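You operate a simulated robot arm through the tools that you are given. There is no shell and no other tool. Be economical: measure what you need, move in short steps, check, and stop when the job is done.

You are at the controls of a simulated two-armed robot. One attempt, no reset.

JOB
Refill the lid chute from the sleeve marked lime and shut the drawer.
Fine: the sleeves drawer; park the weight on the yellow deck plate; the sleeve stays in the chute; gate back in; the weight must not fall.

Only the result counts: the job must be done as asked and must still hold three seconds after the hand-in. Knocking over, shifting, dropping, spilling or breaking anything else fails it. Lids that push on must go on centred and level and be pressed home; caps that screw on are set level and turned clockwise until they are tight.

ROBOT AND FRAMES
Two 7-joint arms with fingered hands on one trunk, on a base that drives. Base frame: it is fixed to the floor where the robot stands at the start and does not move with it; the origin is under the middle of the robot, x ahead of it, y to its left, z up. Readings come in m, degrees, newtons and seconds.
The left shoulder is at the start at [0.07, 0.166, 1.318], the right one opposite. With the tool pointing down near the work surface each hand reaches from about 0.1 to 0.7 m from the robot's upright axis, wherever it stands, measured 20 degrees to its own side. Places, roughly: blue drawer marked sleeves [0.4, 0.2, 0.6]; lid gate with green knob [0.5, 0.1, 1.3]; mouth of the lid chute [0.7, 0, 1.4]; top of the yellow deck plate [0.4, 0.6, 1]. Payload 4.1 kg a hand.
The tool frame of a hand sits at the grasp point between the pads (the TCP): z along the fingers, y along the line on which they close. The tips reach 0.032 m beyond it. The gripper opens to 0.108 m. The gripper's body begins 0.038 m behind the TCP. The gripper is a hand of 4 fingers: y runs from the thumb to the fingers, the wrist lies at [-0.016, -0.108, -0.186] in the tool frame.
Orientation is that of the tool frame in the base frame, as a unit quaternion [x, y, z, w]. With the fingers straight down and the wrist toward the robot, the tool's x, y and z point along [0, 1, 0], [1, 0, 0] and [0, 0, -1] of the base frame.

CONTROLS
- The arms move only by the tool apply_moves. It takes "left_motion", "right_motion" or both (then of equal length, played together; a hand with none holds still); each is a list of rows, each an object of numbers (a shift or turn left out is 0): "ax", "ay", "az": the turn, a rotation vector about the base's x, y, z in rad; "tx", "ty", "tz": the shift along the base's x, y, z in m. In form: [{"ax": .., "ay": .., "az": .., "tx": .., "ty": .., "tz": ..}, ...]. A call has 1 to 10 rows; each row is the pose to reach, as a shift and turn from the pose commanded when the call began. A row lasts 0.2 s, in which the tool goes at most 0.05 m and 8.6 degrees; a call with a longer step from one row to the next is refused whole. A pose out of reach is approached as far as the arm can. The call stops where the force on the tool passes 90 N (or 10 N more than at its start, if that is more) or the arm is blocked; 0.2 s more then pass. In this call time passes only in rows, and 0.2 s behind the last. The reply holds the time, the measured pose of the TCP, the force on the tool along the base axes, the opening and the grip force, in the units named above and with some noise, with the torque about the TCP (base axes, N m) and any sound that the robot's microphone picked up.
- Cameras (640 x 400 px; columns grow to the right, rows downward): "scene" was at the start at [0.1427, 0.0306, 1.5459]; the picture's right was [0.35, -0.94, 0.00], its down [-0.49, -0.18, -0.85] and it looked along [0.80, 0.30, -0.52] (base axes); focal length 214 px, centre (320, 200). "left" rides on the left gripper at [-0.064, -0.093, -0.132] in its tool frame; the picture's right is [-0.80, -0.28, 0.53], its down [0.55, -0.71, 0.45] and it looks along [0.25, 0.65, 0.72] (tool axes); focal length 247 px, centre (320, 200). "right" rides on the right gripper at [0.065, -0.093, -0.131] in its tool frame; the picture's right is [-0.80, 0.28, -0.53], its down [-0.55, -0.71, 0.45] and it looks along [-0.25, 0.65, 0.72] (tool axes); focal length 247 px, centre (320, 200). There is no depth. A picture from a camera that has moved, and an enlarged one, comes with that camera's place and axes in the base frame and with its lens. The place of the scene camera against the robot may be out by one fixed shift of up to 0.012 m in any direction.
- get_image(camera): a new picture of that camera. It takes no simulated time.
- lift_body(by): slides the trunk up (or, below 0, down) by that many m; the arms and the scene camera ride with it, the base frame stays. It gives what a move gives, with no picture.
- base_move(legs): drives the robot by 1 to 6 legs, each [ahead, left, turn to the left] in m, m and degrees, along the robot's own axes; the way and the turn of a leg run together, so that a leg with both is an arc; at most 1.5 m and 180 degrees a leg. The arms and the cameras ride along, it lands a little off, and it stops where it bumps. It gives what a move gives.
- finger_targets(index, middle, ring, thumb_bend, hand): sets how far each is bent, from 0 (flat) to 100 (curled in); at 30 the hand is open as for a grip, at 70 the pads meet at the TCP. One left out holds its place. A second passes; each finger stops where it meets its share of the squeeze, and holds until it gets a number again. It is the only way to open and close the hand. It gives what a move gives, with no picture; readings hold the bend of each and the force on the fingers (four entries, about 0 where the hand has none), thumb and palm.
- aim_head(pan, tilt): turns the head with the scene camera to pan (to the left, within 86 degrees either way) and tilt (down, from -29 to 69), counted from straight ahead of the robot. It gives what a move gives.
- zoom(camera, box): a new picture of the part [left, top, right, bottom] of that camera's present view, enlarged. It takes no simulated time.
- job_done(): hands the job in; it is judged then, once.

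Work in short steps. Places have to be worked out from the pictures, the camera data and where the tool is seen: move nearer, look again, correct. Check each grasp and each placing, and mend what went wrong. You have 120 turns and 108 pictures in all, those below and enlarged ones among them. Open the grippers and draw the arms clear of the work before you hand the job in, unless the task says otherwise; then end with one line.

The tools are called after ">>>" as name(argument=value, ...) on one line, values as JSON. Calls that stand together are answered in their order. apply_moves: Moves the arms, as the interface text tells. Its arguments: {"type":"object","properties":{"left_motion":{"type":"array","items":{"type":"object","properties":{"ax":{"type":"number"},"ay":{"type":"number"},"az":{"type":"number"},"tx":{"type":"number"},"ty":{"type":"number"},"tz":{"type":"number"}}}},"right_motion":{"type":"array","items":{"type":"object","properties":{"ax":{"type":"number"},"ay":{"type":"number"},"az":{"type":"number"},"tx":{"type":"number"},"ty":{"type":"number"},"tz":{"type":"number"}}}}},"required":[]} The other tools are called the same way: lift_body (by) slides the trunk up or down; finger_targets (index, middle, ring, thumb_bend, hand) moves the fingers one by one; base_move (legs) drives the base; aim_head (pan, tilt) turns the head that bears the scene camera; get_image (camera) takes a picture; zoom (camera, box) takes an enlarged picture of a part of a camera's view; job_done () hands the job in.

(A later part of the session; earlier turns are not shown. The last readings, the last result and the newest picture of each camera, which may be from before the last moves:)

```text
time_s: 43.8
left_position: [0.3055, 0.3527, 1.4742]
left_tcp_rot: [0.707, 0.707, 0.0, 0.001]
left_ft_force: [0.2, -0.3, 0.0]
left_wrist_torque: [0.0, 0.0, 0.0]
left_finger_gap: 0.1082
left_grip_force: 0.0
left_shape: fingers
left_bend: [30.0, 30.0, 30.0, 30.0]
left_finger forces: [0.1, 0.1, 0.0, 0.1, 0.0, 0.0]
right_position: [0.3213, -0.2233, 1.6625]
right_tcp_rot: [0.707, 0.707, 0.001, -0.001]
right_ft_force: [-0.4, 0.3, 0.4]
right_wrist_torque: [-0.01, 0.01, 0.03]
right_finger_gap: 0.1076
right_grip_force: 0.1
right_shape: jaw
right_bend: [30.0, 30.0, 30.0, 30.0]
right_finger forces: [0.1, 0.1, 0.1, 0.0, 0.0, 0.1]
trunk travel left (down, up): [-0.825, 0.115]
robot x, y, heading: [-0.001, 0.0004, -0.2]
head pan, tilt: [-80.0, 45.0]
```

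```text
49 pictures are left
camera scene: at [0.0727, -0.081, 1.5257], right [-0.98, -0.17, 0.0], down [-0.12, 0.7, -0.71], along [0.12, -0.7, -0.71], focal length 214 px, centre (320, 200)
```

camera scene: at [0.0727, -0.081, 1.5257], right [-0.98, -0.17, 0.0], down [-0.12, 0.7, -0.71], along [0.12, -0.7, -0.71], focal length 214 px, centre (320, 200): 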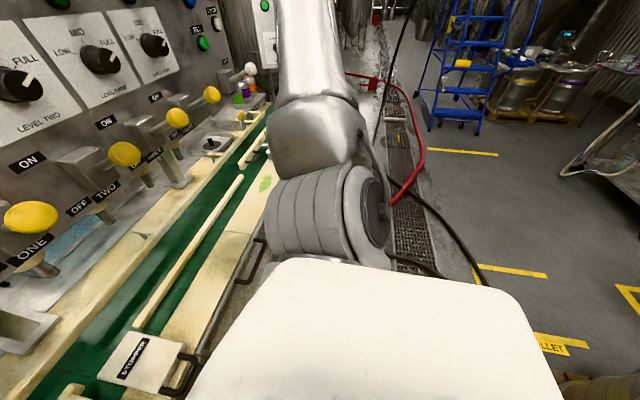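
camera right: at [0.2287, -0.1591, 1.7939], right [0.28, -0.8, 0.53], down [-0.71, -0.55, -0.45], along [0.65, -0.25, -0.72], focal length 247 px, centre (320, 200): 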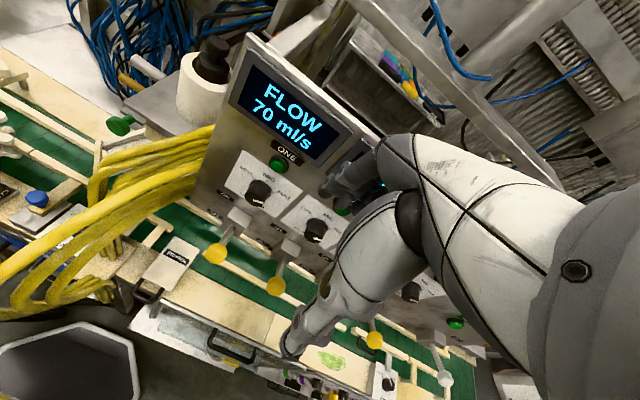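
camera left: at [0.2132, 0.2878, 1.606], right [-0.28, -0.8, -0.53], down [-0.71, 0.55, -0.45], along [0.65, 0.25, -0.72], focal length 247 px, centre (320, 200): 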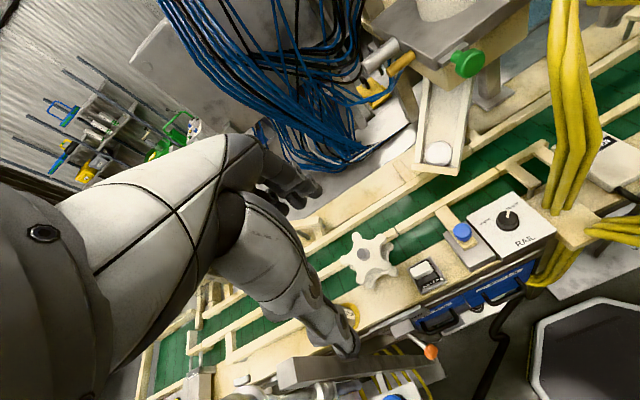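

Kegs and hoses stand behind on the left, the right rear is free. I back up 0.22 m while moving 0.15 m right, which also suits the left hand for the drawer.

>>> base_move(legs=[[-0.05, -0.1, 0], [-0.2, -0.08, 0]])

>>> aim_head(pan=40, tilt=50)

>>> get_image(camera="scene")

```text
time_s: 46.2
left_position: [0.0584, 0.1737, 1.4729]
left_tcp_rot: [0.707, 0.707, -0.003, 0.0]
left_ft_force: [0.7, 0.0, 0.0]
left_wrist_torque: [-0.02, 0.02, 0.01]
left_finger_gap: 0.1081
left_grip_force: 0.0
left_shape: fingers
left_bend: [30.0, 30.0, 30.0, 30.0]
left_finger forces: [0.0, 0.0, 0.0, 0.0, 0.1, 0.1]
right_position: [0.0783, -0.4004, 1.6614]
right_tcp_rot: [0.706, 0.708, -0.001, 0.0]
right_ft_force: [1.0, 0.2, -0.1]
right_wrist_torque: [-0.04, 0.04, 0.02]
right_finger_gap: 0.1077
right_grip_force: 0.1
right_shape: jaw
right_bend: [30.0, 30.0, 30.0, 30.0]
right_finger forces: [0.1, 0.0, 0.0, 0.0, 0.0, 0.0]
trunk travel left (down, up): [-0.825, 0.115]
robot x, y, heading: [-0.252, -0.1807, 0.2]
head pan, tilt: [-80.0, 45.0]
```

```text
time_s: 48.2
left_position: [0.0557, 0.1718, 1.4744]
left_tcp_rot: [0.707, 0.707, 0.0, 0.0]
left_ft_force: [-0.3, 0.2, -0.4]
left_wrist_torque: [0.02, 0.01, 0.02]
left_finger_gap: 0.1082
left_grip_force: 0.1
left_shape: fingers
left_bend: [30.0, 30.0, 30.0, 30.0]
left_finger forces: [0.0, 0.0, 0.0, 0.0, 0.0, 0.0]
right_position: [0.0724, -0.4033, 1.6617]
right_tcp_rot: [0.707, 0.708, -0.001, 0.0]
right_ft_force: [0.8, -0.2, 0.3]
right_wrist_torque: [-0.02, 0.0, 0.04]
right_finger_gap: 0.1078
right_grip_force: 0.1
right_shape: jaw
right_bend: [30.0, 30.0, 30.0, 30.0]
right_finger forces: [0.0, 0.0, 0.0, 0.1, 0.0, 0.0]
trunk travel left (down, up): [-0.825, 0.115]
robot x, y, heading: [-0.2496, -0.1823, -0.0]
head pan, tilt: [40.0, 50.0]
```

```text
48 pictures are left
camera scene: at [-0.132, -0.1325, 1.5188], right [0.64, -0.77, 0.0], down [-0.59, -0.49, -0.64], along [0.49, 0.41, -0.77], focal length 214 px, centre (320, 200)
```

scene: 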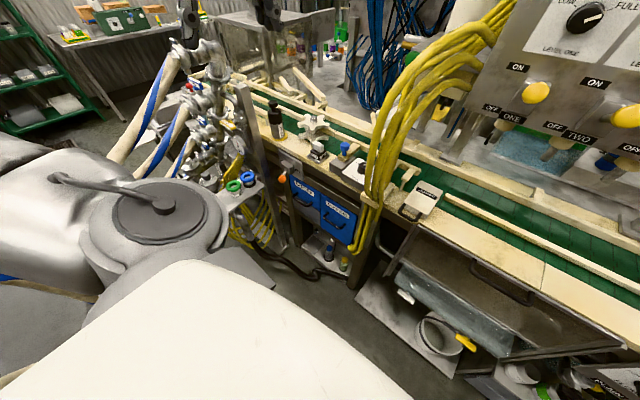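

Now zoom in on the drawers and surroundings.

>>> zoom(camera="scene", box=[240, 130, 400, 270])

```text
2.86 times, centred on (320, 200) of scene
camera zoom: at [-0.132, -0.1325, 1.5188], right [0.64, -0.77, 0.0], down [-0.59, -0.49, -0.64], along [0.49, 0.41, -0.77], focal length 613 px, centre (320, 200)
```

zoom: 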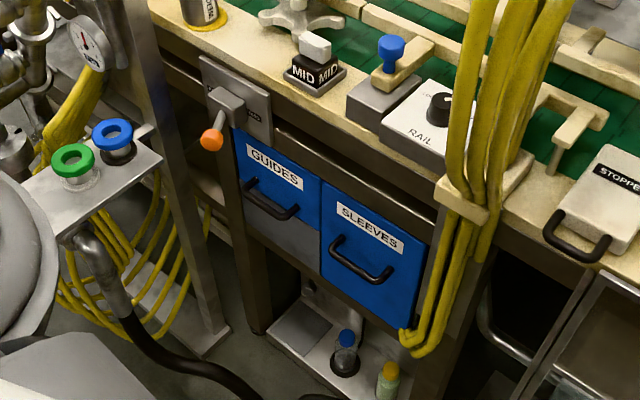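

Handle is near (0.345, 0.177, 0.67). I lower the trunk 0.5 m to bring the arm to drawer height and get a flatter view.

>>> lift_body(by=-0.5)

>>> aim_head(pan=36, tilt=30)

>>> get_image(camera="scene")

>>> get_image(camera="left")

```text
refused: -0.5 is not a number from -0.4 to 0.4
```

```text
time_s: 49.1
left_position: [0.0549, 0.1716, 1.4748]
left_tcp_rot: [0.706, 0.708, 0.0, 0.0]
left_ft_force: [-0.3, 0.5, 0.7]
left_wrist_torque: [0.0, 0.02, -0.02]
left_finger_gap: 0.1081
left_grip_force: 0.0
left_shape: fingers
left_bend: [30.0, 30.0, 30.0, 30.0]
left_finger forces: [0.1, 0.0, 0.0, 0.1, 0.0, 0.0]
right_position: [0.0732, -0.402, 1.6621]
right_tcp_rot: [0.707, 0.708, 0.001, 0.0]
right_ft_force: [0.2, 0.8, 0.2]
right_wrist_torque: [-0.01, -0.04, 0.01]
right_finger_gap: 0.108
right_grip_force: 0.1
right_shape: jaw
right_bend: [30.0, 30.0, 30.0, 30.0]
right_finger forces: [0.0, 0.0, 0.0, 0.1, 0.1, 0.0]
trunk travel left (down, up): [-0.825, 0.115]
robot x, y, heading: [-0.2493, -0.1802, 0.3]
head pan, tilt: [36.0, 30.0]
```

```text
46 pictures are left
camera scene: at [-0.1177, -0.1288, 1.5483], right [0.59, -0.81, 0.0], down [-0.4, -0.29, -0.87], along [0.7, 0.51, -0.5], focal length 214 px, centre (320, 200)
```

scene: 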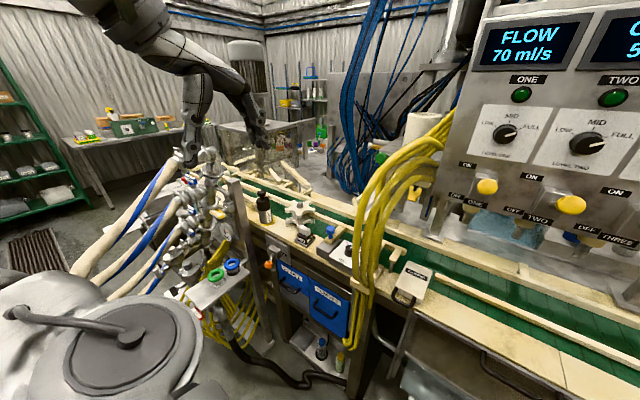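

```text
45 pictures are left
camera left: at [-0.0368, 0.107, 1.606], right [-0.28, -0.8, -0.53], down [-0.71, 0.55, -0.45], along [0.65, 0.25, -0.72], focal length 247 px, centre (320, 200)
```

left: 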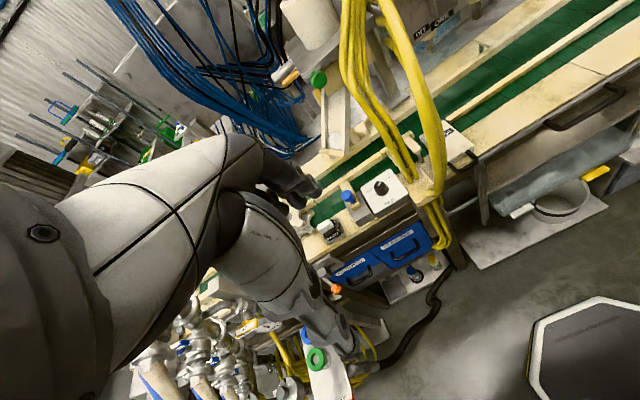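

The trunk moves at most 0.4 at a time; I lower by 0.4.

>>> lift_body(by=-0.4)

>>> aim_head(pan=36, tilt=33)

>>> zoom(camera="scene", box=[200, 80, 440, 330])

>>> get_image(camera="left")

```text
time_s: 52.9
left_position: [0.0548, 0.172, 1.0738]
left_tcp_rot: [0.707, 0.707, 0.001, 0.0]
left_ft_force: [0.0, -0.1, -0.2]
left_wrist_torque: [0.0, -0.03, 0.02]
left_finger_gap: 0.1083
left_grip_force: 0.2
left_shape: fingers
left_bend: [30.0, 30.0, 30.0, 30.0]
left_finger forces: [0.1, 0.0, 0.0, 0.0, 0.1, 0.1]
right_position: [0.0728, -0.4019, 1.2612]
right_tcp_rot: [0.707, 0.707, 0.0, 0.0]
right_ft_force: [0.1, -1.1, -0.3]
right_wrist_torque: [0.0, 0.02, 0.02]
right_finger_gap: 0.1077
right_grip_force: 0.1
right_shape: jaw
right_bend: [30.0, 30.0, 30.0, 30.0]
right_finger forces: [0.0, 0.0, 0.0, 0.0, 0.0, 0.0]
trunk travel left (down, up): [-0.425, 0.515]
robot x, y, heading: [-0.2527, -0.183, -0.1]
head pan, tilt: [36.0, 30.0]
```

```text
time_s: 53.5
left_position: [0.0556, 0.1728, 1.0757]
left_tcp_rot: [0.707, 0.708, 0.0, 0.0]
left_ft_force: [0.7, -0.2, 1.3]
left_wrist_torque: [-0.02, -0.01, 0.01]
left_finger_gap: 0.1082
left_grip_force: 0.1
left_shape: fingers
left_bend: [30.0, 30.0, 30.0, 30.0]
left_finger forces: [0.0, 0.0, 0.0, 0.0, 0.1, 0.0]
right_position: [0.0724, -0.4031, 1.2615]
right_tcp_rot: [0.707, 0.707, 0.0, -0.001]
right_ft_force: [-0.3, 0.5, 0.0]
right_wrist_torque: [-0.04, -0.03, 0.0]
right_finger_gap: 0.1078
right_grip_force: 0.1
right_shape: jaw
right_bend: [30.0, 30.0, 30.0, 30.0]
right_finger forces: [0.1, 0.0, 0.0, 0.1, 0.1, 0.0]
trunk travel left (down, up): [-0.425, 0.515]
robot x, y, heading: [-0.2501, -0.1833, 0.2]
head pan, tilt: [36.0, 33.0]
```

```text
1.60 times, centred on (320, 205) of scene
camera zoom: at [-0.1187, -0.1295, 1.1437], right [0.59, -0.81, 0.0], down [-0.44, -0.32, -0.84], along [0.68, 0.49, -0.54], focal length 343 px, centre (320, 192)
```

zoom: 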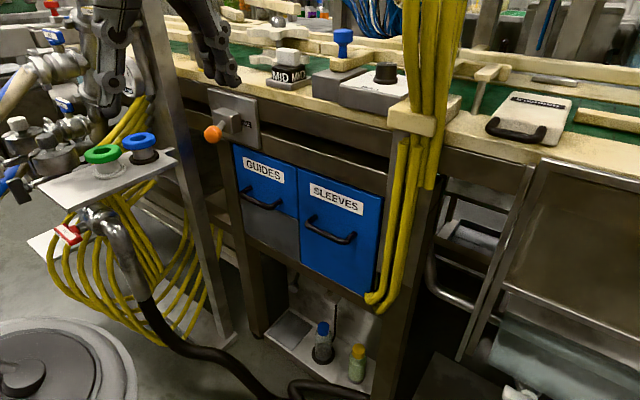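

```text
43 pictures are left
camera left: at [-0.0367, 0.1071, 1.206], right [-0.28, -0.8, -0.53], down [-0.71, 0.55, -0.45], along [0.65, 0.25, -0.72], focal length 247 px, centre (320, 200)
```

left: 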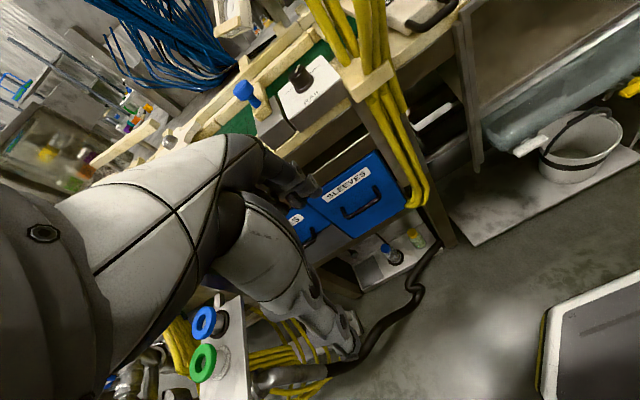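

Handle estimate (0.35, 0.18, 0.67). I'll pitch the hand −70° so the fingers point forward (fingers above the bar, thumb below) and come to a pre-grasp at (0.23, 0.18, 0.70).

>>> apply_moves(left_motion=[{"ay": -0.122, "tx": 0.015, "tz": -0.035}, {"ay": -0.244, "tx": 0.03, "tz": -0.07}, {"ay": -0.366, "tx": 0.045, "tz": -0.105}, {"ay": -0.488, "tx": 0.06, "tz": -0.14}, {"ay": -0.61, "tx": 0.08, "tz": -0.18}, {"ay": -0.732, "tx": 0.1, "tz": -0.22}, {"ay": -0.854, "tx": 0.12, "tz": -0.26}, {"ay": -0.976, "tx": 0.14, "tz": -0.3}, {"ay": -1.098, "tx": 0.16, "tz": -0.34}, {"ay": -1.22, "tx": 0.175, "tz": -0.375, "ty": 0.006}])

>>> zoom(camera="scene", box=[200, 80, 440, 330])

>>> get_image(camera="left")

```text
time_s: 55.7
left_position: [0.1969, 0.2163, 0.8023]
left_tcp_rot: [0.578, 0.581, 0.404, 0.407]
left_ft_force: [-0.3, 0.5, 0.4]
left_wrist_torque: [-0.02, -0.01, -0.02]
left_finger_gap: 0.1092
left_grip_force: 0.0
left_shape: fingers
left_bend: [30.0, 30.0, 30.0, 30.0]
left_finger forces: [0.1, 0.0, 0.1, 0.1, 0.0, 0.0]
left hand out of reach, approached as far as the arm can: row 1, 2, 3, 4, 5, 6, 7, 9, 10
right_position: [0.0688, -0.3972, 1.263]
right_tcp_rot: [0.706, 0.708, -0.001, 0.002]
right_ft_force: [-0.5, 0.3, 0.6]
right_wrist_torque: [-0.04, -0.05, 0.03]
right_finger_gap: 0.1075
right_grip_force: 0.0
right_shape: jaw
right_bend: [30.0, 30.0, 30.0, 30.0]
right_finger forces: [0.1, 0.1, 0.0, 0.0, 0.0, 0.0]
trunk travel left (down, up): [-0.425, 0.515]
robot x, y, heading: [-0.2499, -0.1776, 0.1]
head pan, tilt: [36.0, 33.0]
```

```text
1.60 times, centred on (320, 205) of scene
camera zoom: at [-0.121, -0.1251, 1.1438], right [0.59, -0.81, 0.0], down [-0.44, -0.32, -0.84], along [0.68, 0.49, -0.55], focal length 343 px, centre (320, 192)
```

zoom: 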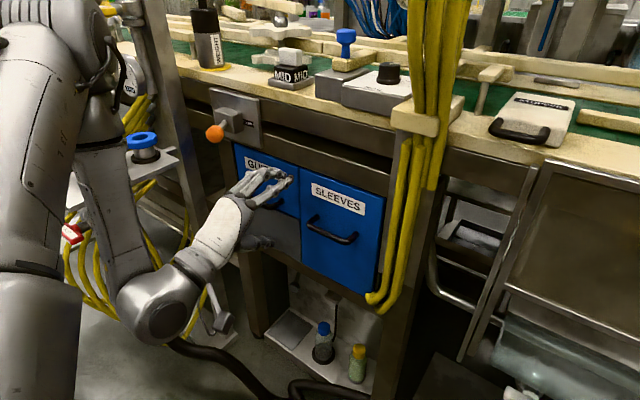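

```text
41 pictures are left
camera left: at [0.0423, 0.1511, 0.7612], right [0.4, -0.8, -0.44], down [0.18, 0.54, -0.82], along [0.9, 0.25, 0.36], focal length 247 px, centre (320, 200)
```

left: 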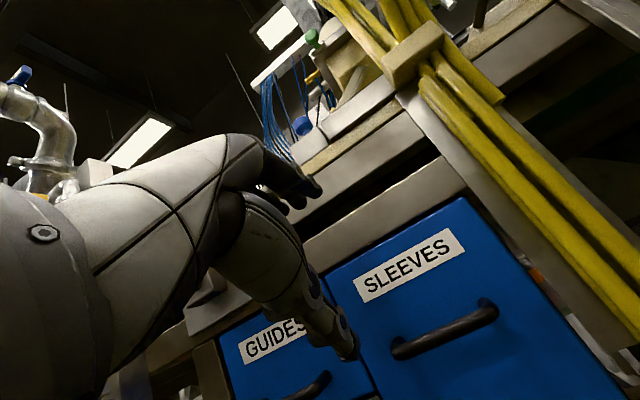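

The view is good: handle at about (0.35, 0.186, 0.675). The arm was at its reach limit, so I lower the trunk 0.1 m, then look at where the tool is.

>>> lift_body(by=-0.1)

```text
time_s: 57.0
left_position: [0.1987, 0.2128, 0.7031]
left_tcp_rot: [0.58, 0.58, 0.404, 0.405]
left_ft_force: [-0.2, -0.7, -0.3]
left_wrist_torque: [0.02, -0.01, 0.0]
left_finger_gap: 0.1089
left_grip_force: 0.0
left_shape: fingers
left_bend: [30.0, 30.0, 30.0, 30.0]
left_finger forces: [0.0, 0.0, 0.0, 0.0, 0.0, 0.0]
right_position: [0.0733, -0.403, 1.1617]
right_tcp_rot: [0.706, 0.708, 0.0, 0.0]
right_ft_force: [0.3, -0.5, 0.2]
right_wrist_torque: [-0.02, -0.01, -0.02]
right_finger_gap: 0.1077
right_grip_force: 0.1
right_shape: jaw
right_bend: [30.0, 30.0, 30.0, 30.0]
right_finger forces: [0.0, 0.0, 0.0, 0.0, 0.0, 0.1]
trunk travel left (down, up): [-0.325, 0.615]
robot x, y, heading: [-0.2508, -0.1839, 0.1]
head pan, tilt: [36.0, 33.0]
```

Now at (0.199, 0.213, 0.703). I move forward and right to (0.26, 0.186, 0.70).

>>> apply_moves(left_motion=[{"tx": 0.02, "ty": -0.01}, {"tx": 0.04, "ty": -0.02}, {"tx": 0.06, "ty": -0.027}])

>>> get_image(camera="left")

```text
time_s: 57.9
left_position: [0.2584, 0.1881, 0.7065]
left_tcp_rot: [0.58, 0.58, 0.404, 0.405]
left_ft_force: [-0.5, 1.4, 0.7]
left_wrist_torque: [-0.06, 0.02, 0.0]
left_finger_gap: 0.1086
left_grip_force: 0.0
left_shape: fingers
left_bend: [30.0, 30.0, 30.0, 30.0]
left_finger forces: [0.0, 0.1, 0.0, 0.1, 0.0, 0.0]
left hand out of reach, approached as far as the arm can: row 3
right_position: [0.0727, -0.4034, 1.1619]
right_tcp_rot: [0.706, 0.708, 0.0, 0.0]
right_ft_force: [-0.1, -0.2, -0.8]
right_wrist_torque: [-0.01, -0.02, -0.02]
right_finger_gap: 0.1076
right_grip_force: 0.1
right_shape: jaw
right_bend: [30.0, 30.0, 30.0, 30.0]
right_finger forces: [0.0, 0.0, 0.1, 0.0, 0.0, 0.1]
trunk travel left (down, up): [-0.325, 0.615]
robot x, y, heading: [-0.2493, -0.1799, 0.2]
head pan, tilt: [36.0, 33.0]
```

```text
40 pictures are left
camera left: at [0.1039, 0.1224, 0.6654], right [0.4, -0.8, -0.45], down [0.17, 0.55, -0.82], along [0.9, 0.25, 0.36], focal length 247 px, centre (320, 200)
```

left: 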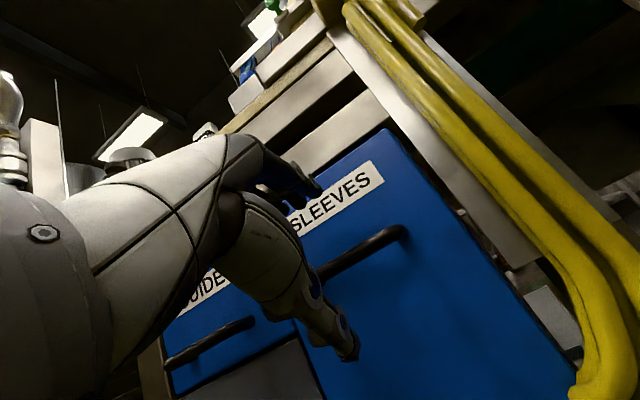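

Bar refines to about (0.325, 0.18, 0.69). I advance along the finger direction to leave the bar just past the TCP.

>>> apply_moves(left_motion=[{"tx": 0.02, "ty": -0.004, "tz": -0.005}, {"tx": 0.04, "ty": -0.008, "tz": -0.01}, {"tx": 0.058, "ty": -0.008, "tz": -0.014}])

>>> get_image(camera="left")

>>> zoom(camera="scene", box=[260, 120, 400, 240])

```text
time_s: 58.6
left_position: [0.3088, 0.1859, 0.7158]
left_tcp_rot: [0.579, 0.579, 0.405, 0.407]
left_ft_force: [-43.1, -2.5, -0.5]
left_wrist_torque: [0.17, -2.12, -0.24]
left_finger_gap: 0.1063
left_grip_force: 22.2
left_shape: fingers
left_bend: [32.0, 30.0, 30.0, 30.0]
left_finger forces: [25.1, 18.4, 0.0, 0.1, 0.0, 0.0]
left hand out of reach, approached as far as the arm can: row 1, 2, 3
right_position: [0.0669, -0.4022, 1.1639]
right_tcp_rot: [0.705, 0.709, 0.002, 0.001]
right_ft_force: [0.6, 0.6, 0.2]
right_wrist_torque: [-0.02, 0.02, -0.03]
right_finger_gap: 0.1077
right_grip_force: 0.0
right_shape: jaw
right_bend: [30.0, 30.0, 30.0, 30.0]
right_finger forces: [0.1, 0.0, 0.0, 0.0, 0.0, 0.1]
trunk travel left (down, up): [-0.325, 0.615]
robot x, y, heading: [-0.2494, -0.1841, 0.1]
head pan, tilt: [36.0, 33.0]
```

```text
39 pictures are left
camera left: at [0.154, 0.1211, 0.6736], right [0.4, -0.8, -0.45], down [0.18, 0.55, -0.82], along [0.9, 0.25, 0.36], focal length 247 px, centre (320, 200)
```

left: 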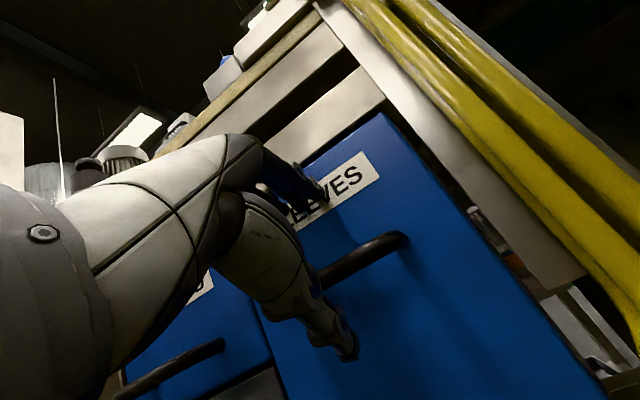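

```text
3.33 times, centred on (330, 180) of scene
camera zoom: at [-0.1242, -0.1297, 1.0443], right [0.59, -0.81, 0.0], down [-0.44, -0.32, -0.84], along [0.68, 0.5, -0.54], focal length 715 px, centre (287, 267)
```

zoom: 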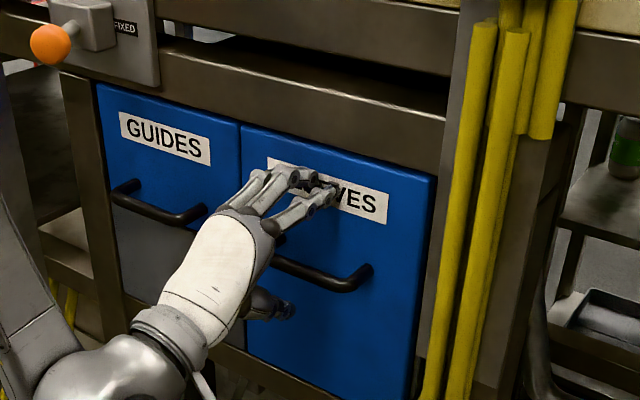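

The bar is between thumb and fingers but the fingertips press the drawer face. I back off 1.2 cm, shift 1 cm right, and lower 2.2 cm with the trunk.

>>> apply_moves(left_motion=[{"tx": -0.015}, {"tx": -0.02, "ty": -0.008}])

>>> lift_body(by=-0.022)

>>> get_image(camera="left")

```text
time_s: 59.2
left_position: [0.2966, 0.1759, 0.7138]
left_tcp_rot: [0.581, 0.58, 0.403, 0.405]
left_ft_force: [-0.1, 0.3, -0.3]
left_wrist_torque: [0.0, -0.02, -0.03]
left_finger_gap: 0.1086
left_grip_force: 0.1
left_shape: fingers
left_bend: [30.0, 30.0, 30.0, 30.0]
left_finger forces: [0.1, 0.0, 0.0, 0.0, 0.0, 0.0]
right_position: [0.0729, -0.4049, 1.1621]
right_tcp_rot: [0.707, 0.707, 0.001, 0.0]
right_ft_force: [0.1, 0.0, 0.3]
right_wrist_torque: [0.0, 0.04, -0.03]
right_finger_gap: 0.1078
right_grip_force: 0.0
right_shape: jaw
right_bend: [30.0, 30.0, 30.0, 30.0]
right_finger forces: [0.0, 0.0, 0.0, 0.0, 0.1, 0.0]
trunk travel left (down, up): [-0.325, 0.615]
robot x, y, heading: [-0.2477, -0.1814, 0.1]
head pan, tilt: [36.0, 33.0]
```

```text
time_s: 59.9
left_position: [0.2941, 0.1771, 0.6902]
left_tcp_rot: [0.579, 0.581, 0.404, 0.404]
left_ft_force: [-1.0, 0.6, -0.3]
left_wrist_torque: [-0.01, 0.05, 0.01]
left_finger_gap: 0.1092
left_grip_force: 0.0
left_shape: fingers
left_bend: [30.0, 30.0, 30.0, 30.0]
left_finger forces: [0.0, 0.1, 0.1, 0.0, 0.1, 0.0]
right_position: [0.0722, -0.4027, 1.1397]
right_tcp_rot: [0.706, 0.708, 0.0, 0.0]
right_ft_force: [0.1, -0.1, -0.8]
right_wrist_torque: [0.01, 0.01, 0.0]
right_finger_gap: 0.1077
right_grip_force: 0.1
right_shape: jaw
right_bend: [30.0, 30.0, 30.0, 30.0]
right_finger forces: [0.1, 0.0, 0.0, 0.1, 0.0, 0.0]
trunk travel left (down, up): [-0.303, 0.637]
robot x, y, heading: [-0.248, -0.1773, 0.1]
head pan, tilt: [36.0, 33.0]
```

```text
37 pictures are left
camera left: at [0.1389, 0.1127, 0.6496], right [0.4, -0.8, -0.45], down [0.18, 0.55, -0.82], along [0.9, 0.25, 0.36], focal length 247 px, centre (320, 200)
```

left: 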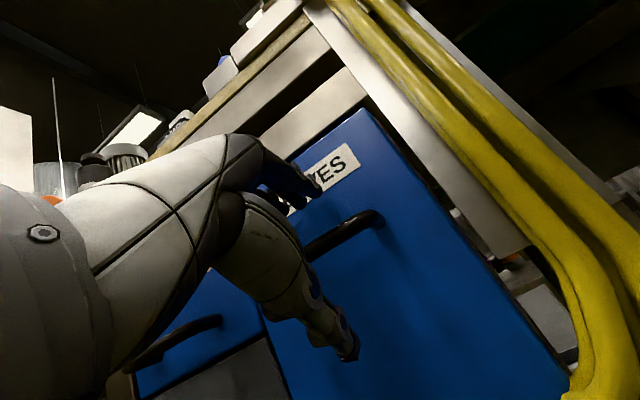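

Bar is level with the TCP and about 3 cm ahead. I advance 1.4 cm and close on it.

>>> apply_moves(left_motion=[{"tx": 0.014}])

>>> finger_targets(hand="left", index=85, middle=85, ring=85, thumb_bend=80)

>>> zoom(camera="left", box=[220, 100, 480, 400])

```text
time_s: 60.3
left_position: [0.3063, 0.177, 0.6934]
left_tcp_rot: [0.581, 0.58, 0.403, 0.405]
left_ft_force: [-5.9, -1.4, 0.1]
left_wrist_torque: [0.04, -0.29, 0.07]
left_finger_gap: 0.1089
left_grip_force: 2.9
left_shape: fingers
left_bend: [30.0, 30.0, 30.0, 30.0]
left_finger forces: [0.1, 6.1, 0.1, 0.1, 0.0, 0.0]
right_position: [0.0717, -0.4026, 1.139]
right_tcp_rot: [0.706, 0.708, 0.0, 0.001]
right_ft_force: [0.0, 0.1, 0.1]
right_wrist_torque: [-0.05, 0.03, 0.02]
right_finger_gap: 0.1076
right_grip_force: 0.1
right_shape: jaw
right_bend: [30.0, 30.0, 30.0, 30.0]
right_finger forces: [0.0, 0.1, 0.0, 0.1, 0.1, 0.0]
trunk travel left (down, up): [-0.303, 0.637]
robot x, y, heading: [-0.2525, -0.1792, -0.1]
head pan, tilt: [36.0, 33.0]
```

```text
time_s: 61.3
left_position: [0.3079, 0.1769, 0.691]
left_tcp_rot: [0.582, 0.581, 0.401, 0.403]
left_ft_force: [-2.5, -3.1, -8.4]
left_wrist_torque: [-0.16, 0.25, -0.57]
left_finger_gap: 0.0
left_grip_force: 26.9
left_shape: fingers
left_bend: [75.0, 80.0, 79.0, 74.0]
left_finger forces: [0.0, 10.6, 12.7, 0.1, 30.8, 0.0]
right_position: [0.0733, -0.4033, 1.1402]
right_tcp_rot: [0.706, 0.708, -0.001, -0.001]
right_ft_force: [1.1, -0.9, -0.3]
right_wrist_torque: [0.01, 0.0, 0.02]
right_finger_gap: 0.1075
right_grip_force: 0.1
right_shape: jaw
right_bend: [30.0, 30.0, 30.0, 30.0]
right_finger forces: [0.1, 0.1, 0.0, 0.0, 0.0, 0.0]
trunk travel left (down, up): [-0.303, 0.637]
robot x, y, heading: [-0.2511, -0.1797, 0.0]
head pan, tilt: [36.0, 33.0]
```

```text
1.33 times, centred on (350, 250) of left
camera zoom: at [0.1526, 0.1132, 0.6503], right [0.4, -0.8, -0.45], down [0.17, 0.55, -0.82], along [0.9, 0.25, 0.36], focal length 329 px, centre (280, 133)
```

zoom: 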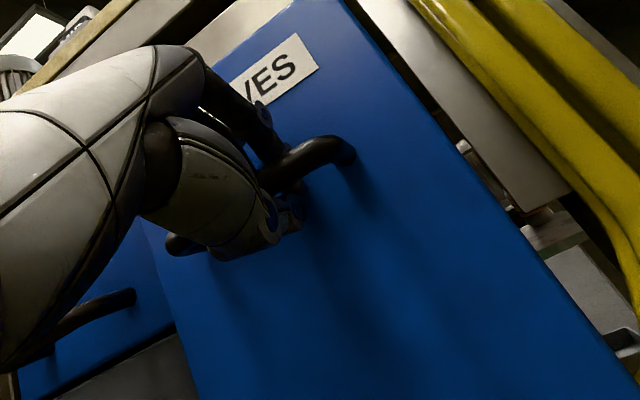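

The fingers are wrapped around the bar. I pull slowly 6 cm and check.

>>> apply_moves(left_motion=[{"tx": -0.015}, {"tx": -0.03}, {"tx": -0.045}, {"tx": -0.06}])

>>> zoom(camera="scene", box=[240, 100, 400, 240])

```text
time_s: 62.3
left_position: [0.2467, 0.1774, 0.6903]
left_tcp_rot: [0.58, 0.58, 0.404, 0.405]
left_ft_force: [0.4, 1.7, -4.0]
left_wrist_torque: [-0.11, 0.18, -0.48]
left_finger_gap: 0.0
left_grip_force: 25.7
left_shape: fingers
left_bend: [75.0, 80.0, 79.0, 75.0]
left_finger forces: [0.1, 9.8, 12.1, 0.0, 30.1, 0.1]
right_position: [0.0722, -0.4033, 1.1401]
right_tcp_rot: [0.707, 0.708, 0.0, -0.001]
right_ft_force: [-0.2, 1.1, 0.2]
right_wrist_torque: [0.0, 0.01, 0.0]
right_finger_gap: 0.1074
right_grip_force: 0.0
right_shape: jaw
right_bend: [30.0, 30.0, 30.0, 30.0]
right_finger forces: [0.0, 0.0, 0.1, 0.1, 0.1, 0.0]
trunk travel left (down, up): [-0.303, 0.637]
robot x, y, heading: [-0.2477, -0.1807, 0.2]
head pan, tilt: [36.0, 33.0]
```

```text
2.86 times, centred on (320, 170) of scene
camera zoom: at [-0.1183, -0.1292, 1.0216], right [0.59, -0.81, 0.0], down [-0.44, -0.32, -0.84], along [0.68, 0.49, -0.55], focal length 613 px, centre (320, 286)
```

zoom: 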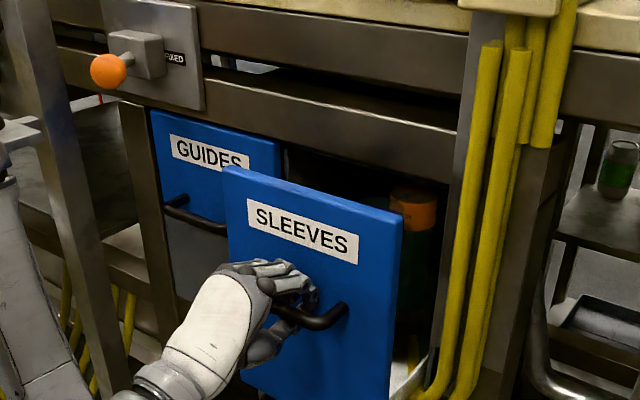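

The drawer opens; a sleeve with orange top stands inside. I pull another 13 cm.

>>> apply_moves(left_motion=[{"tx": -0.02}, {"tx": -0.04}, {"tx": -0.06}, {"tx": -0.08}, {"tx": -0.1}, {"tx": -0.12}, {"tx": -0.135}])

>>> get_image(camera="scene")

```text
time_s: 63.9
left_position: [0.1171, 0.1856, 0.7033]
left_tcp_rot: [0.584, 0.582, 0.4, 0.401]
left_ft_force: [-1.2, -35.8, -45.1]
left_wrist_torque: [-0.91, -0.17, -0.19]
left_finger_gap: 0.0071
left_grip_force: 42.8
left_shape: fingers
left_bend: [82.0, 80.0, 78.0, 71.0]
left_finger forces: [8.9, 8.2, 11.0, 0.1, 57.1, 0.1]
left hand out of reach, approached as far as the arm can: row 3, 4, 5, 6, 7
right_position: [0.0756, -0.4038, 1.1374]
right_tcp_rot: [0.706, 0.708, -0.001, -0.001]
right_ft_force: [1.2, -1.1, 0.2]
right_wrist_torque: [-0.02, 0.0, 0.01]
right_finger_gap: 0.1077
right_grip_force: 0.1
right_shape: jaw
right_bend: [30.0, 30.0, 30.0, 30.0]
right_finger forces: [0.0, 0.0, 0.0, 0.1, 0.1, 0.0]
trunk travel left (down, up): [-0.303, 0.637]
robot x, y, heading: [-0.2483, -0.1823, -0.0]
head pan, tilt: [36.0, 33.0]
```

```text
34 pictures are left
camera scene: at [-0.1163, -0.1302, 1.0213], right [0.59, -0.81, 0.0], down [-0.44, -0.32, -0.84], along [0.68, 0.49, -0.55], focal length 214 px, centre (320, 200)
```

scene: 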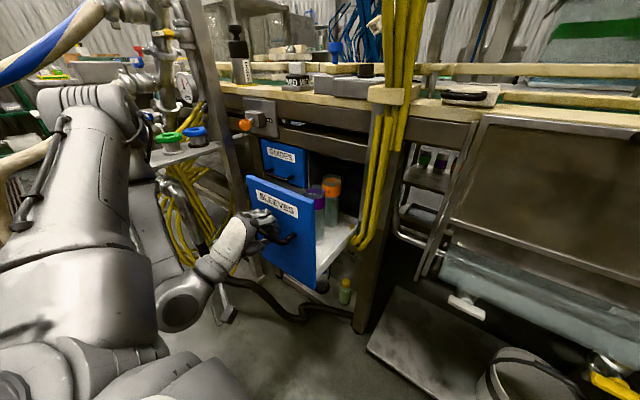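

The arm hit its limit with some side load; the drawer is about 19 cm open. I ease back 2 cm to relieve the load, then open the fingers.

>>> apply_moves(left_motion=[{"tx": 0.03}, {"tx": 0.06}])

```text
time_s: 64.5
left_position: [0.1776, 0.1859, 0.7022]
left_tcp_rot: [0.582, 0.581, 0.402, 0.404]
left_ft_force: [1.3, -21.2, -35.9]
left_wrist_torque: [-0.54, -0.08, -0.12]
left_finger_gap: 0.0073
left_grip_force: 39.5
left_shape: fingers
left_bend: [82.0, 80.0, 78.0, 71.0]
left_finger forces: [9.2, 7.8, 10.1, 0.0, 51.0, 0.0]
right_position: [0.077, -0.4021, 1.1391]
right_tcp_rot: [0.707, 0.708, -0.001, -0.002]
right_ft_force: [0.0, 0.5, 0.1]
right_wrist_torque: [-0.02, -0.01, 0.01]
right_finger_gap: 0.1078
right_grip_force: 0.0
right_shape: jaw
right_bend: [30.0, 30.0, 30.0, 30.0]
right_finger forces: [0.0, 0.1, 0.0, 0.1, 0.1, 0.1]
trunk travel left (down, up): [-0.303, 0.637]
robot x, y, heading: [-0.249, -0.1844, 0.3]
head pan, tilt: [36.0, 33.0]
```

The load stays because the pose is at the arm's limit. I drop the trunk 1.2 cm to relieve it and pull the drawer by backing the base 0.1 m instead.

>>> lift_body(by=-0.012)

>>> base_move(legs=[[-0.1, 0, 0]])

>>> get_image(camera="scene")

```text
time_s: 65.1
left_position: [0.1736, 0.1856, 0.6947]
left_tcp_rot: [0.578, 0.58, 0.406, 0.405]
left_ft_force: [0.4, 6.5, 9.9]
left_wrist_torque: [0.28, 0.46, -0.14]
left_finger_gap: 0.0059
left_grip_force: 33.1
left_shape: fingers
left_bend: [84.0, 81.0, 79.0, 73.0]
left_finger forces: [14.7, 8.3, 8.1, 0.1, 35.9, 0.0]
right_position: [0.0721, -0.4031, 1.1285]
right_tcp_rot: [0.706, 0.708, 0.0, 0.0]
right_ft_force: [0.2, 0.2, -0.1]
right_wrist_torque: [0.01, 0.0, 0.05]
right_finger_gap: 0.1077
right_grip_force: 0.1
right_shape: jaw
right_bend: [30.0, 30.0, 30.0, 30.0]
right_finger forces: [0.0, 0.0, 0.1, 0.0, 0.0, 0.0]
trunk travel left (down, up): [-0.291, 0.649]
robot x, y, heading: [-0.2488, -0.1793, 0.2]
head pan, tilt: [36.0, 33.0]
```

```text
time_s: 66.3
left_position: [0.0717, 0.1858, 0.6917]
left_tcp_rot: [0.579, 0.582, 0.404, 0.404]
left_ft_force: [-0.7, 1.1, -4.0]
left_wrist_torque: [-0.06, 0.43, -0.55]
left_finger_gap: 0.0055
left_grip_force: 38.5
left_shape: fingers
left_bend: [84.0, 81.0, 79.0, 74.0]
left_finger forces: [17.1, 10.2, 10.6, 0.0, 39.1, 0.0]
right_position: [-0.0284, -0.4022, 1.1287]
right_tcp_rot: [0.706, 0.708, 0.0, 0.0]
right_ft_force: [0.2, -0.2, 0.0]
right_wrist_torque: [-0.02, -0.01, -0.01]
right_finger_gap: 0.1079
right_grip_force: 0.1
right_shape: jaw
right_bend: [30.0, 30.0, 30.0, 30.0]
right_finger forces: [0.0, 0.0, 0.0, 0.0, 0.1, 0.1]
trunk travel left (down, up): [-0.291, 0.649]
robot x, y, heading: [-0.3509, -0.1822, 0.3]
head pan, tilt: [36.0, 33.0]
```

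```text
33 pictures are left
camera scene: at [-0.2202, -0.1291, 1.0096], right [0.59, -0.81, 0.0], down [-0.44, -0.32, -0.84], along [0.68, 0.5, -0.54], focal length 214 px, centre (320, 200)
```

scene: 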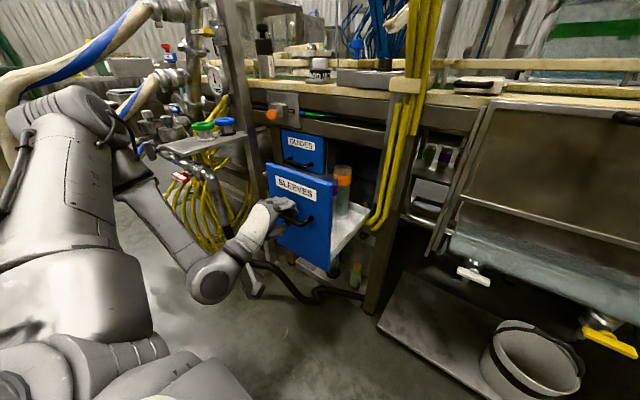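

Drawer is about 24 cm open with little load. I open the hand.

>>> finger_targets(hand="left", index=30, middle=30, ring=30, thumb_bend=30)

>>> base_move(legs=[[-0.1, 0, 0]])

```text
time_s: 67.3
left_position: [0.0725, 0.1854, 0.6926]
left_tcp_rot: [0.579, 0.581, 0.405, 0.404]
left_ft_force: [-0.1, -0.3, -0.2]
left_wrist_torque: [-0.01, -0.03, 0.02]
left_finger_gap: 0.1079
left_grip_force: 0.3
left_shape: fingers
left_bend: [30.0, 30.0, 30.0, 30.0]
left_finger forces: [0.0, 0.3, 0.1, 0.0, 0.0, 0.0]
right_position: [-0.0277, -0.4016, 1.1281]
right_tcp_rot: [0.706, 0.708, 0.0, 0.0]
right_ft_force: [0.0, 0.3, -0.3]
right_wrist_torque: [-0.02, -0.01, -0.01]
right_finger_gap: 0.1078
right_grip_force: 0.0
right_shape: jaw
right_bend: [30.0, 30.0, 30.0, 30.0]
right_finger forces: [0.0, 0.1, 0.1, 0.0, 0.1, 0.0]
trunk travel left (down, up): [-0.291, 0.649]
robot x, y, heading: [-0.3514, -0.1793, 0.2]
head pan, tilt: [36.0, 33.0]
```

```text
time_s: 68.4
left_position: [-0.0277, 0.1838, 0.6926]
left_tcp_rot: [0.579, 0.581, 0.405, 0.404]
left_ft_force: [0.0, -0.1, 0.6]
left_wrist_torque: [-0.01, 0.05, 0.01]
left_finger_gap: 0.108
left_grip_force: 0.1
left_shape: fingers
left_bend: [30.0, 30.0, 30.0, 30.0]
left_finger forces: [0.0, 0.0, 0.1, 0.0, 0.0, 0.1]
right_position: [-0.1285, -0.403, 1.1286]
right_tcp_rot: [0.706, 0.708, 0.0, 0.0]
right_ft_force: [-1.3, -0.5, 0.1]
right_wrist_torque: [-0.02, -0.03, -0.01]
right_finger_gap: 0.1077
right_grip_force: 0.1
right_shape: jaw
right_bend: [30.0, 30.0, 30.0, 30.0]
right_finger forces: [0.0, 0.1, 0.0, 0.0, 0.0, 0.0]
trunk travel left (down, up): [-0.291, 0.649]
robot x, y, heading: [-0.452, -0.1798, 0.2]
head pan, tilt: [36.0, 33.0]
```

Hand is clear. I raise the trunk 0.4 m and look down into the drawer.

>>> lift_body(by=0.4)

>>> aim_head(pan=28, tilt=45)

>>> get_image(camera="scene")

```text
time_s: 72.3
left_position: [-0.0271, 0.1854, 1.0922]
left_tcp_rot: [0.58, 0.58, 0.404, 0.405]
left_ft_force: [-0.2, -0.9, -0.1]
left_wrist_torque: [-0.03, 0.01, -0.01]
left_finger_gap: 0.1083
left_grip_force: 0.0
left_shape: fingers
left_bend: [30.0, 30.0, 30.0, 30.0]
left_finger forces: [0.1, 0.1, 0.1, 0.1, 0.0, 0.1]
right_position: [-0.1283, -0.4028, 1.5278]
right_tcp_rot: [0.706, 0.708, 0.0, -0.001]
right_ft_force: [-0.5, 0.9, 0.1]
right_wrist_torque: [0.01, 0.01, -0.01]
right_finger_gap: 0.1079
right_grip_force: 0.0
right_shape: jaw
right_bend: [30.0, 30.0, 30.0, 30.0]
right_finger forces: [0.0, 0.0, 0.0, 0.1, 0.0, 0.0]
trunk travel left (down, up): [-0.691, 0.249]
robot x, y, heading: [-0.4525, -0.1825, 0.3]
head pan, tilt: [36.0, 33.0]
```

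```text
time_s: 73.0
left_position: [-0.0262, 0.1846, 1.0926]
left_tcp_rot: [0.579, 0.581, 0.404, 0.404]
left_ft_force: [-0.5, 0.5, 0.3]
left_wrist_torque: [0.0, 0.03, 0.0]
left_finger_gap: 0.108
left_grip_force: 0.0
left_shape: fingers
left_bend: [30.0, 30.0, 30.0, 30.0]
left_finger forces: [0.0, 0.1, 0.1, 0.1, 0.0, 0.0]
right_position: [-0.129, -0.402, 1.5284]
right_tcp_rot: [0.706, 0.708, 0.001, 0.0]
right_ft_force: [0.3, 0.9, -0.5]
right_wrist_torque: [-0.07, -0.05, 0.02]
right_finger_gap: 0.1076
right_grip_force: 0.1
right_shape: jaw
right_bend: [30.0, 30.0, 30.0, 30.0]
right_finger forces: [0.0, 0.0, 0.0, 0.0, 0.0, 0.0]
trunk travel left (down, up): [-0.691, 0.249]
robot x, y, heading: [-0.4541, -0.1816, 0.1]
head pan, tilt: [28.0, 45.0]
```

```text
32 pictures are left
camera scene: at [-0.3206, -0.1441, 1.3918], right [0.47, -0.88, 0.0], down [-0.62, -0.33, -0.71], along [0.62, 0.33, -0.71], focal length 214 px, centre (320, 200)
```

scene: 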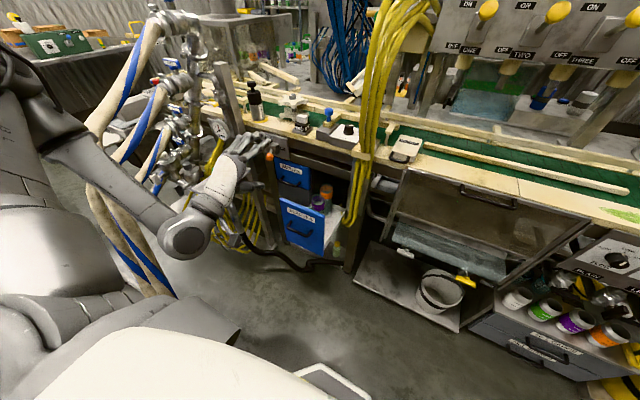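

Zoom into the open drawer to find the lime sleeve.

>>> zoom(camera="scene", box=[270, 150, 370, 260])

```text
3.64 times, centred on (320, 205) of scene
camera zoom: at [-0.3206, -0.1441, 1.3918], right [0.47, -0.88, 0.0], down [-0.62, -0.33, -0.71], along [0.62, 0.33, -0.71], focal length 780 px, centre (320, 182)
```

zoom: 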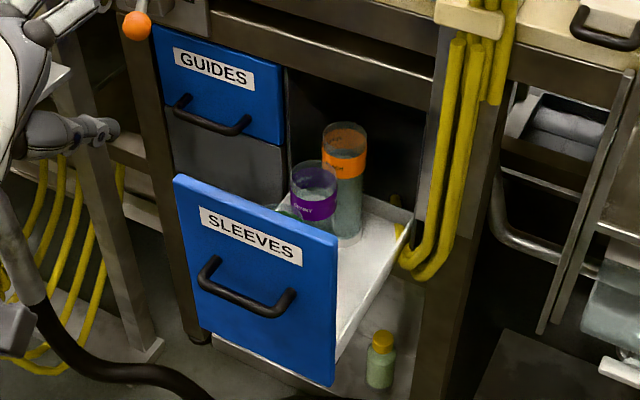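

Three sleeves: orange, purple and one hidden, with green showing, behind the front. I un-pitch the hand to point down here, so its camera looks into the drawer.

>>> apply_moves(left_motion=[{"ay": 0.122}, {"ay": 0.244}, {"ay": 0.366}, {"ay": 0.488}, {"ay": 0.61}, {"ay": 0.732}, {"ay": 0.854}, {"ay": 0.976}, {"ay": 1.098}, {"ay": 1.22}])

>>> get_image(camera="left")

```text
time_s: 75.2
left_position: [0.0018, 0.1976, 1.1005]
left_tcp_rot: [0.707, 0.707, -0.002, -0.002]
left_ft_force: [0.5, -0.2, 0.4]
left_wrist_torque: [-0.03, 0.03, 0.0]
left_finger_gap: 0.1087
left_grip_force: 0.1
left_shape: fingers
left_bend: [30.0, 30.0, 30.0, 30.0]
left_finger forces: [0.0, 0.0, 0.0, 0.1, 0.0, 0.0]
left hand out of reach, approached as far as the arm can: row 3, 4, 5, 6, 7, 8, 9, 10
right_position: [-0.1237, -0.4063, 1.5268]
right_tcp_rot: [0.706, 0.709, 0.0, -0.002]
right_ft_force: [0.0, -0.2, 0.1]
right_wrist_torque: [0.01, 0.03, -0.01]
right_finger_gap: 0.1079
right_grip_force: 0.2
right_shape: jaw
right_bend: [30.0, 30.0, 30.0, 30.0]
right_finger forces: [0.0, 0.0, 0.0, 0.0, 0.0, 0.0]
trunk travel left (down, up): [-0.691, 0.249]
robot x, y, heading: [-0.4471, -0.183, 0.3]
head pan, tilt: [28.0, 45.0]
```

```text
30 pictures are left
camera left: at [-0.0897, 0.133, 1.2323], right [-0.29, -0.8, -0.53], down [-0.71, 0.55, -0.44], along [0.64, 0.25, -0.72], focal length 247 px, centre (320, 200)
```

left: 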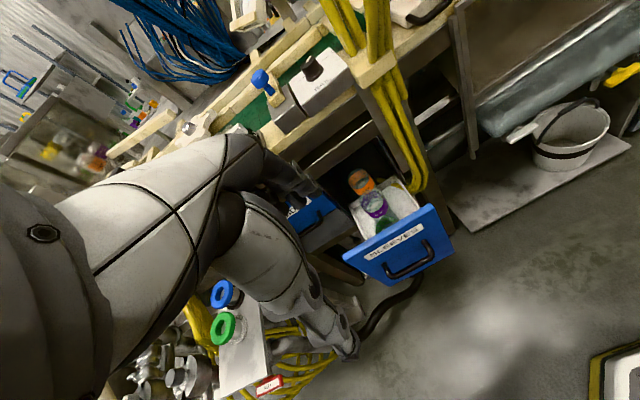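

Zoom on the drawer from this camera.

>>> zoom(camera="left", box=[330, 150, 450, 260])

```text
3.64 times, centred on (390, 205) of left
camera zoom: at [-0.0897, 0.133, 1.2323], right [-0.29, -0.8, -0.53], down [-0.71, 0.55, -0.44], along [0.64, 0.25, -0.72], focal length 898 px, centre (66, 182)
```

zoom: 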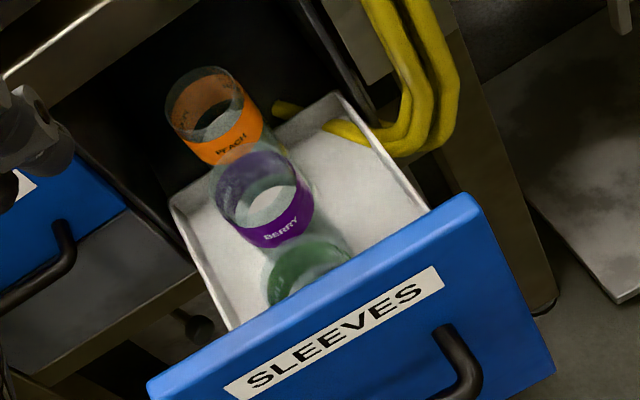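

Row along x: peach at the back, berry in the middle, green in front near (0.21, 0.187). Its label isn't read yet. I drive 0.15 forward, then yaw the hand +90° (closing along y) above the green sleeve.

>>> base_move(legs=[[0.15, 0, 0]])

>>> apply_moves(left_motion=[{"az": 0.14}, {"az": 0.28}, {"az": 0.42}, {"az": 0.56}, {"az": 0.7}, {"az": 0.84}, {"az": 0.98, "tz": -0.01}, {"az": 1.12, "tz": -0.03}, {"az": 1.26, "tz": -0.05}, {"az": 1.4, "tz": -0.07}])

>>> get_image(camera="left")

```text
time_s: 76.6
left_position: [0.1466, 0.2017, 1.1004]
left_tcp_rot: [0.707, 0.707, -0.001, -0.001]
left_ft_force: [-0.2, 0.0, -0.1]
left_wrist_torque: [-0.01, 0.0, 0.0]
left_finger_gap: 0.1087
left_grip_force: 0.1
left_shape: fingers
left_bend: [30.0, 30.0, 30.0, 30.0]
left_finger forces: [0.0, 0.1, 0.0, 0.1, 0.1, 0.1]
right_position: [0.0188, -0.4019, 1.5298]
right_tcp_rot: [0.706, 0.708, 0.0, 0.001]
right_ft_force: [-0.1, -1.3, 0.1]
right_wrist_torque: [0.02, 0.0, -0.01]
right_finger_gap: 0.1076
right_grip_force: 0.1
right_shape: jaw
right_bend: [30.0, 30.0, 30.0, 30.0]
right_finger forces: [0.1, 0.1, 0.0, 0.1, 0.0, 0.0]
trunk travel left (down, up): [-0.691, 0.249]
robot x, y, heading: [-0.3063, -0.1815, -0.1]
head pan, tilt: [28.0, 45.0]
```

```text
time_s: 78.8
left_position: [0.1504, 0.2001, 1.0284]
left_tcp_rot: [0.084, 0.996, -0.001, 0.0]
left_ft_force: [0.3, 1.1, 0.0]
left_wrist_torque: [0.01, -0.01, 0.02]
left_finger_gap: 0.1089
left_grip_force: 0.0
left_shape: fingers
left_bend: [30.0, 30.0, 30.0, 30.0]
left_finger forces: [0.0, 0.0, 0.0, 0.0, 0.0, 0.0]
left hand out of reach, approached as far as the arm can: row 1, 2, 3, 4, 5, 6, 7
right_position: [0.0217, -0.4032, 1.5283]
right_tcp_rot: [0.706, 0.708, 0.0, -0.001]
right_ft_force: [0.1, -0.1, 0.2]
right_wrist_torque: [0.02, 0.03, 0.01]
right_finger_gap: 0.1077
right_grip_force: 0.1
right_shape: jaw
right_bend: [30.0, 30.0, 30.0, 30.0]
right_finger forces: [0.0, 0.0, 0.1, 0.1, 0.1, 0.1]
trunk travel left (down, up): [-0.691, 0.249]
robot x, y, heading: [-0.3027, -0.1811, 0.3]
head pan, tilt: [28.0, 45.0]
```

```text
28 pictures are left
camera left: at [0.1988, 0.0986, 1.1605], right [0.74, -0.41, -0.53], down [-0.66, -0.61, -0.45], along [-0.14, 0.68, -0.72], focal length 247 px, centre (320, 200)
```

left: 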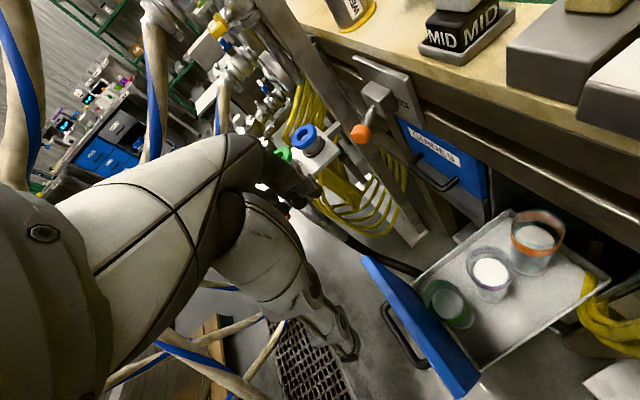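

Clear view: green rim triangulates to about (0.185, 0.181, 0.73). I zoom to read its band.

>>> zoom(camera="left", box=[380, 200, 600, 360])

>>> zoom(camera="scene", box=[300, 120, 560, 320])

```text
2.50 times, centred on (490, 280) of left
camera zoom: at [0.1988, 0.0986, 1.1605], right [0.74, -0.41, -0.53], down [-0.66, -0.61, -0.45], along [-0.14, 0.68, -0.72], focal length 617 px, centre (-105, 0)
```

zoom: 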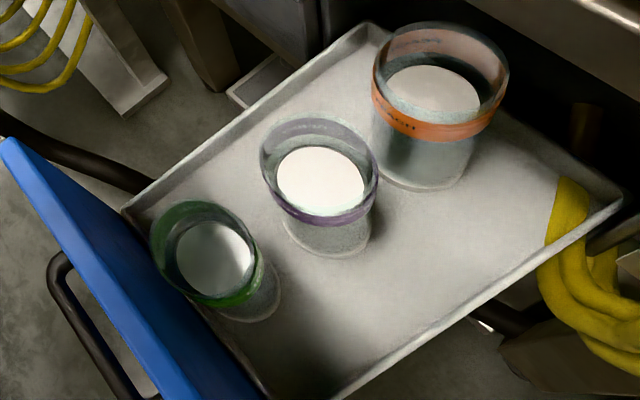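

```text
2.00 times, centred on (430, 220) of scene
camera zoom: at [-0.1703, -0.1447, 1.3917], right [0.47, -0.88, 0.0], down [-0.62, -0.33, -0.71], along [0.62, 0.33, -0.71], focal length 429 px, centre (100, 160)
```

zoom: 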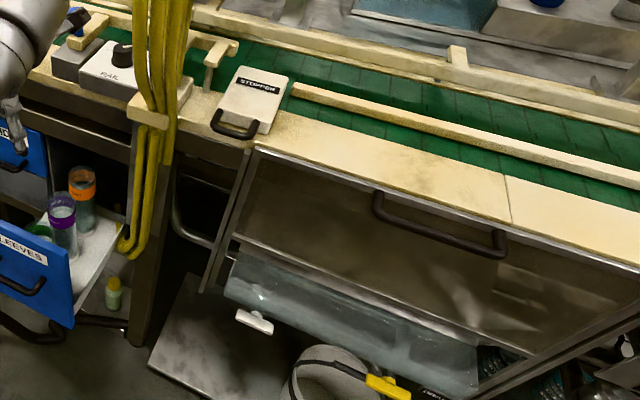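

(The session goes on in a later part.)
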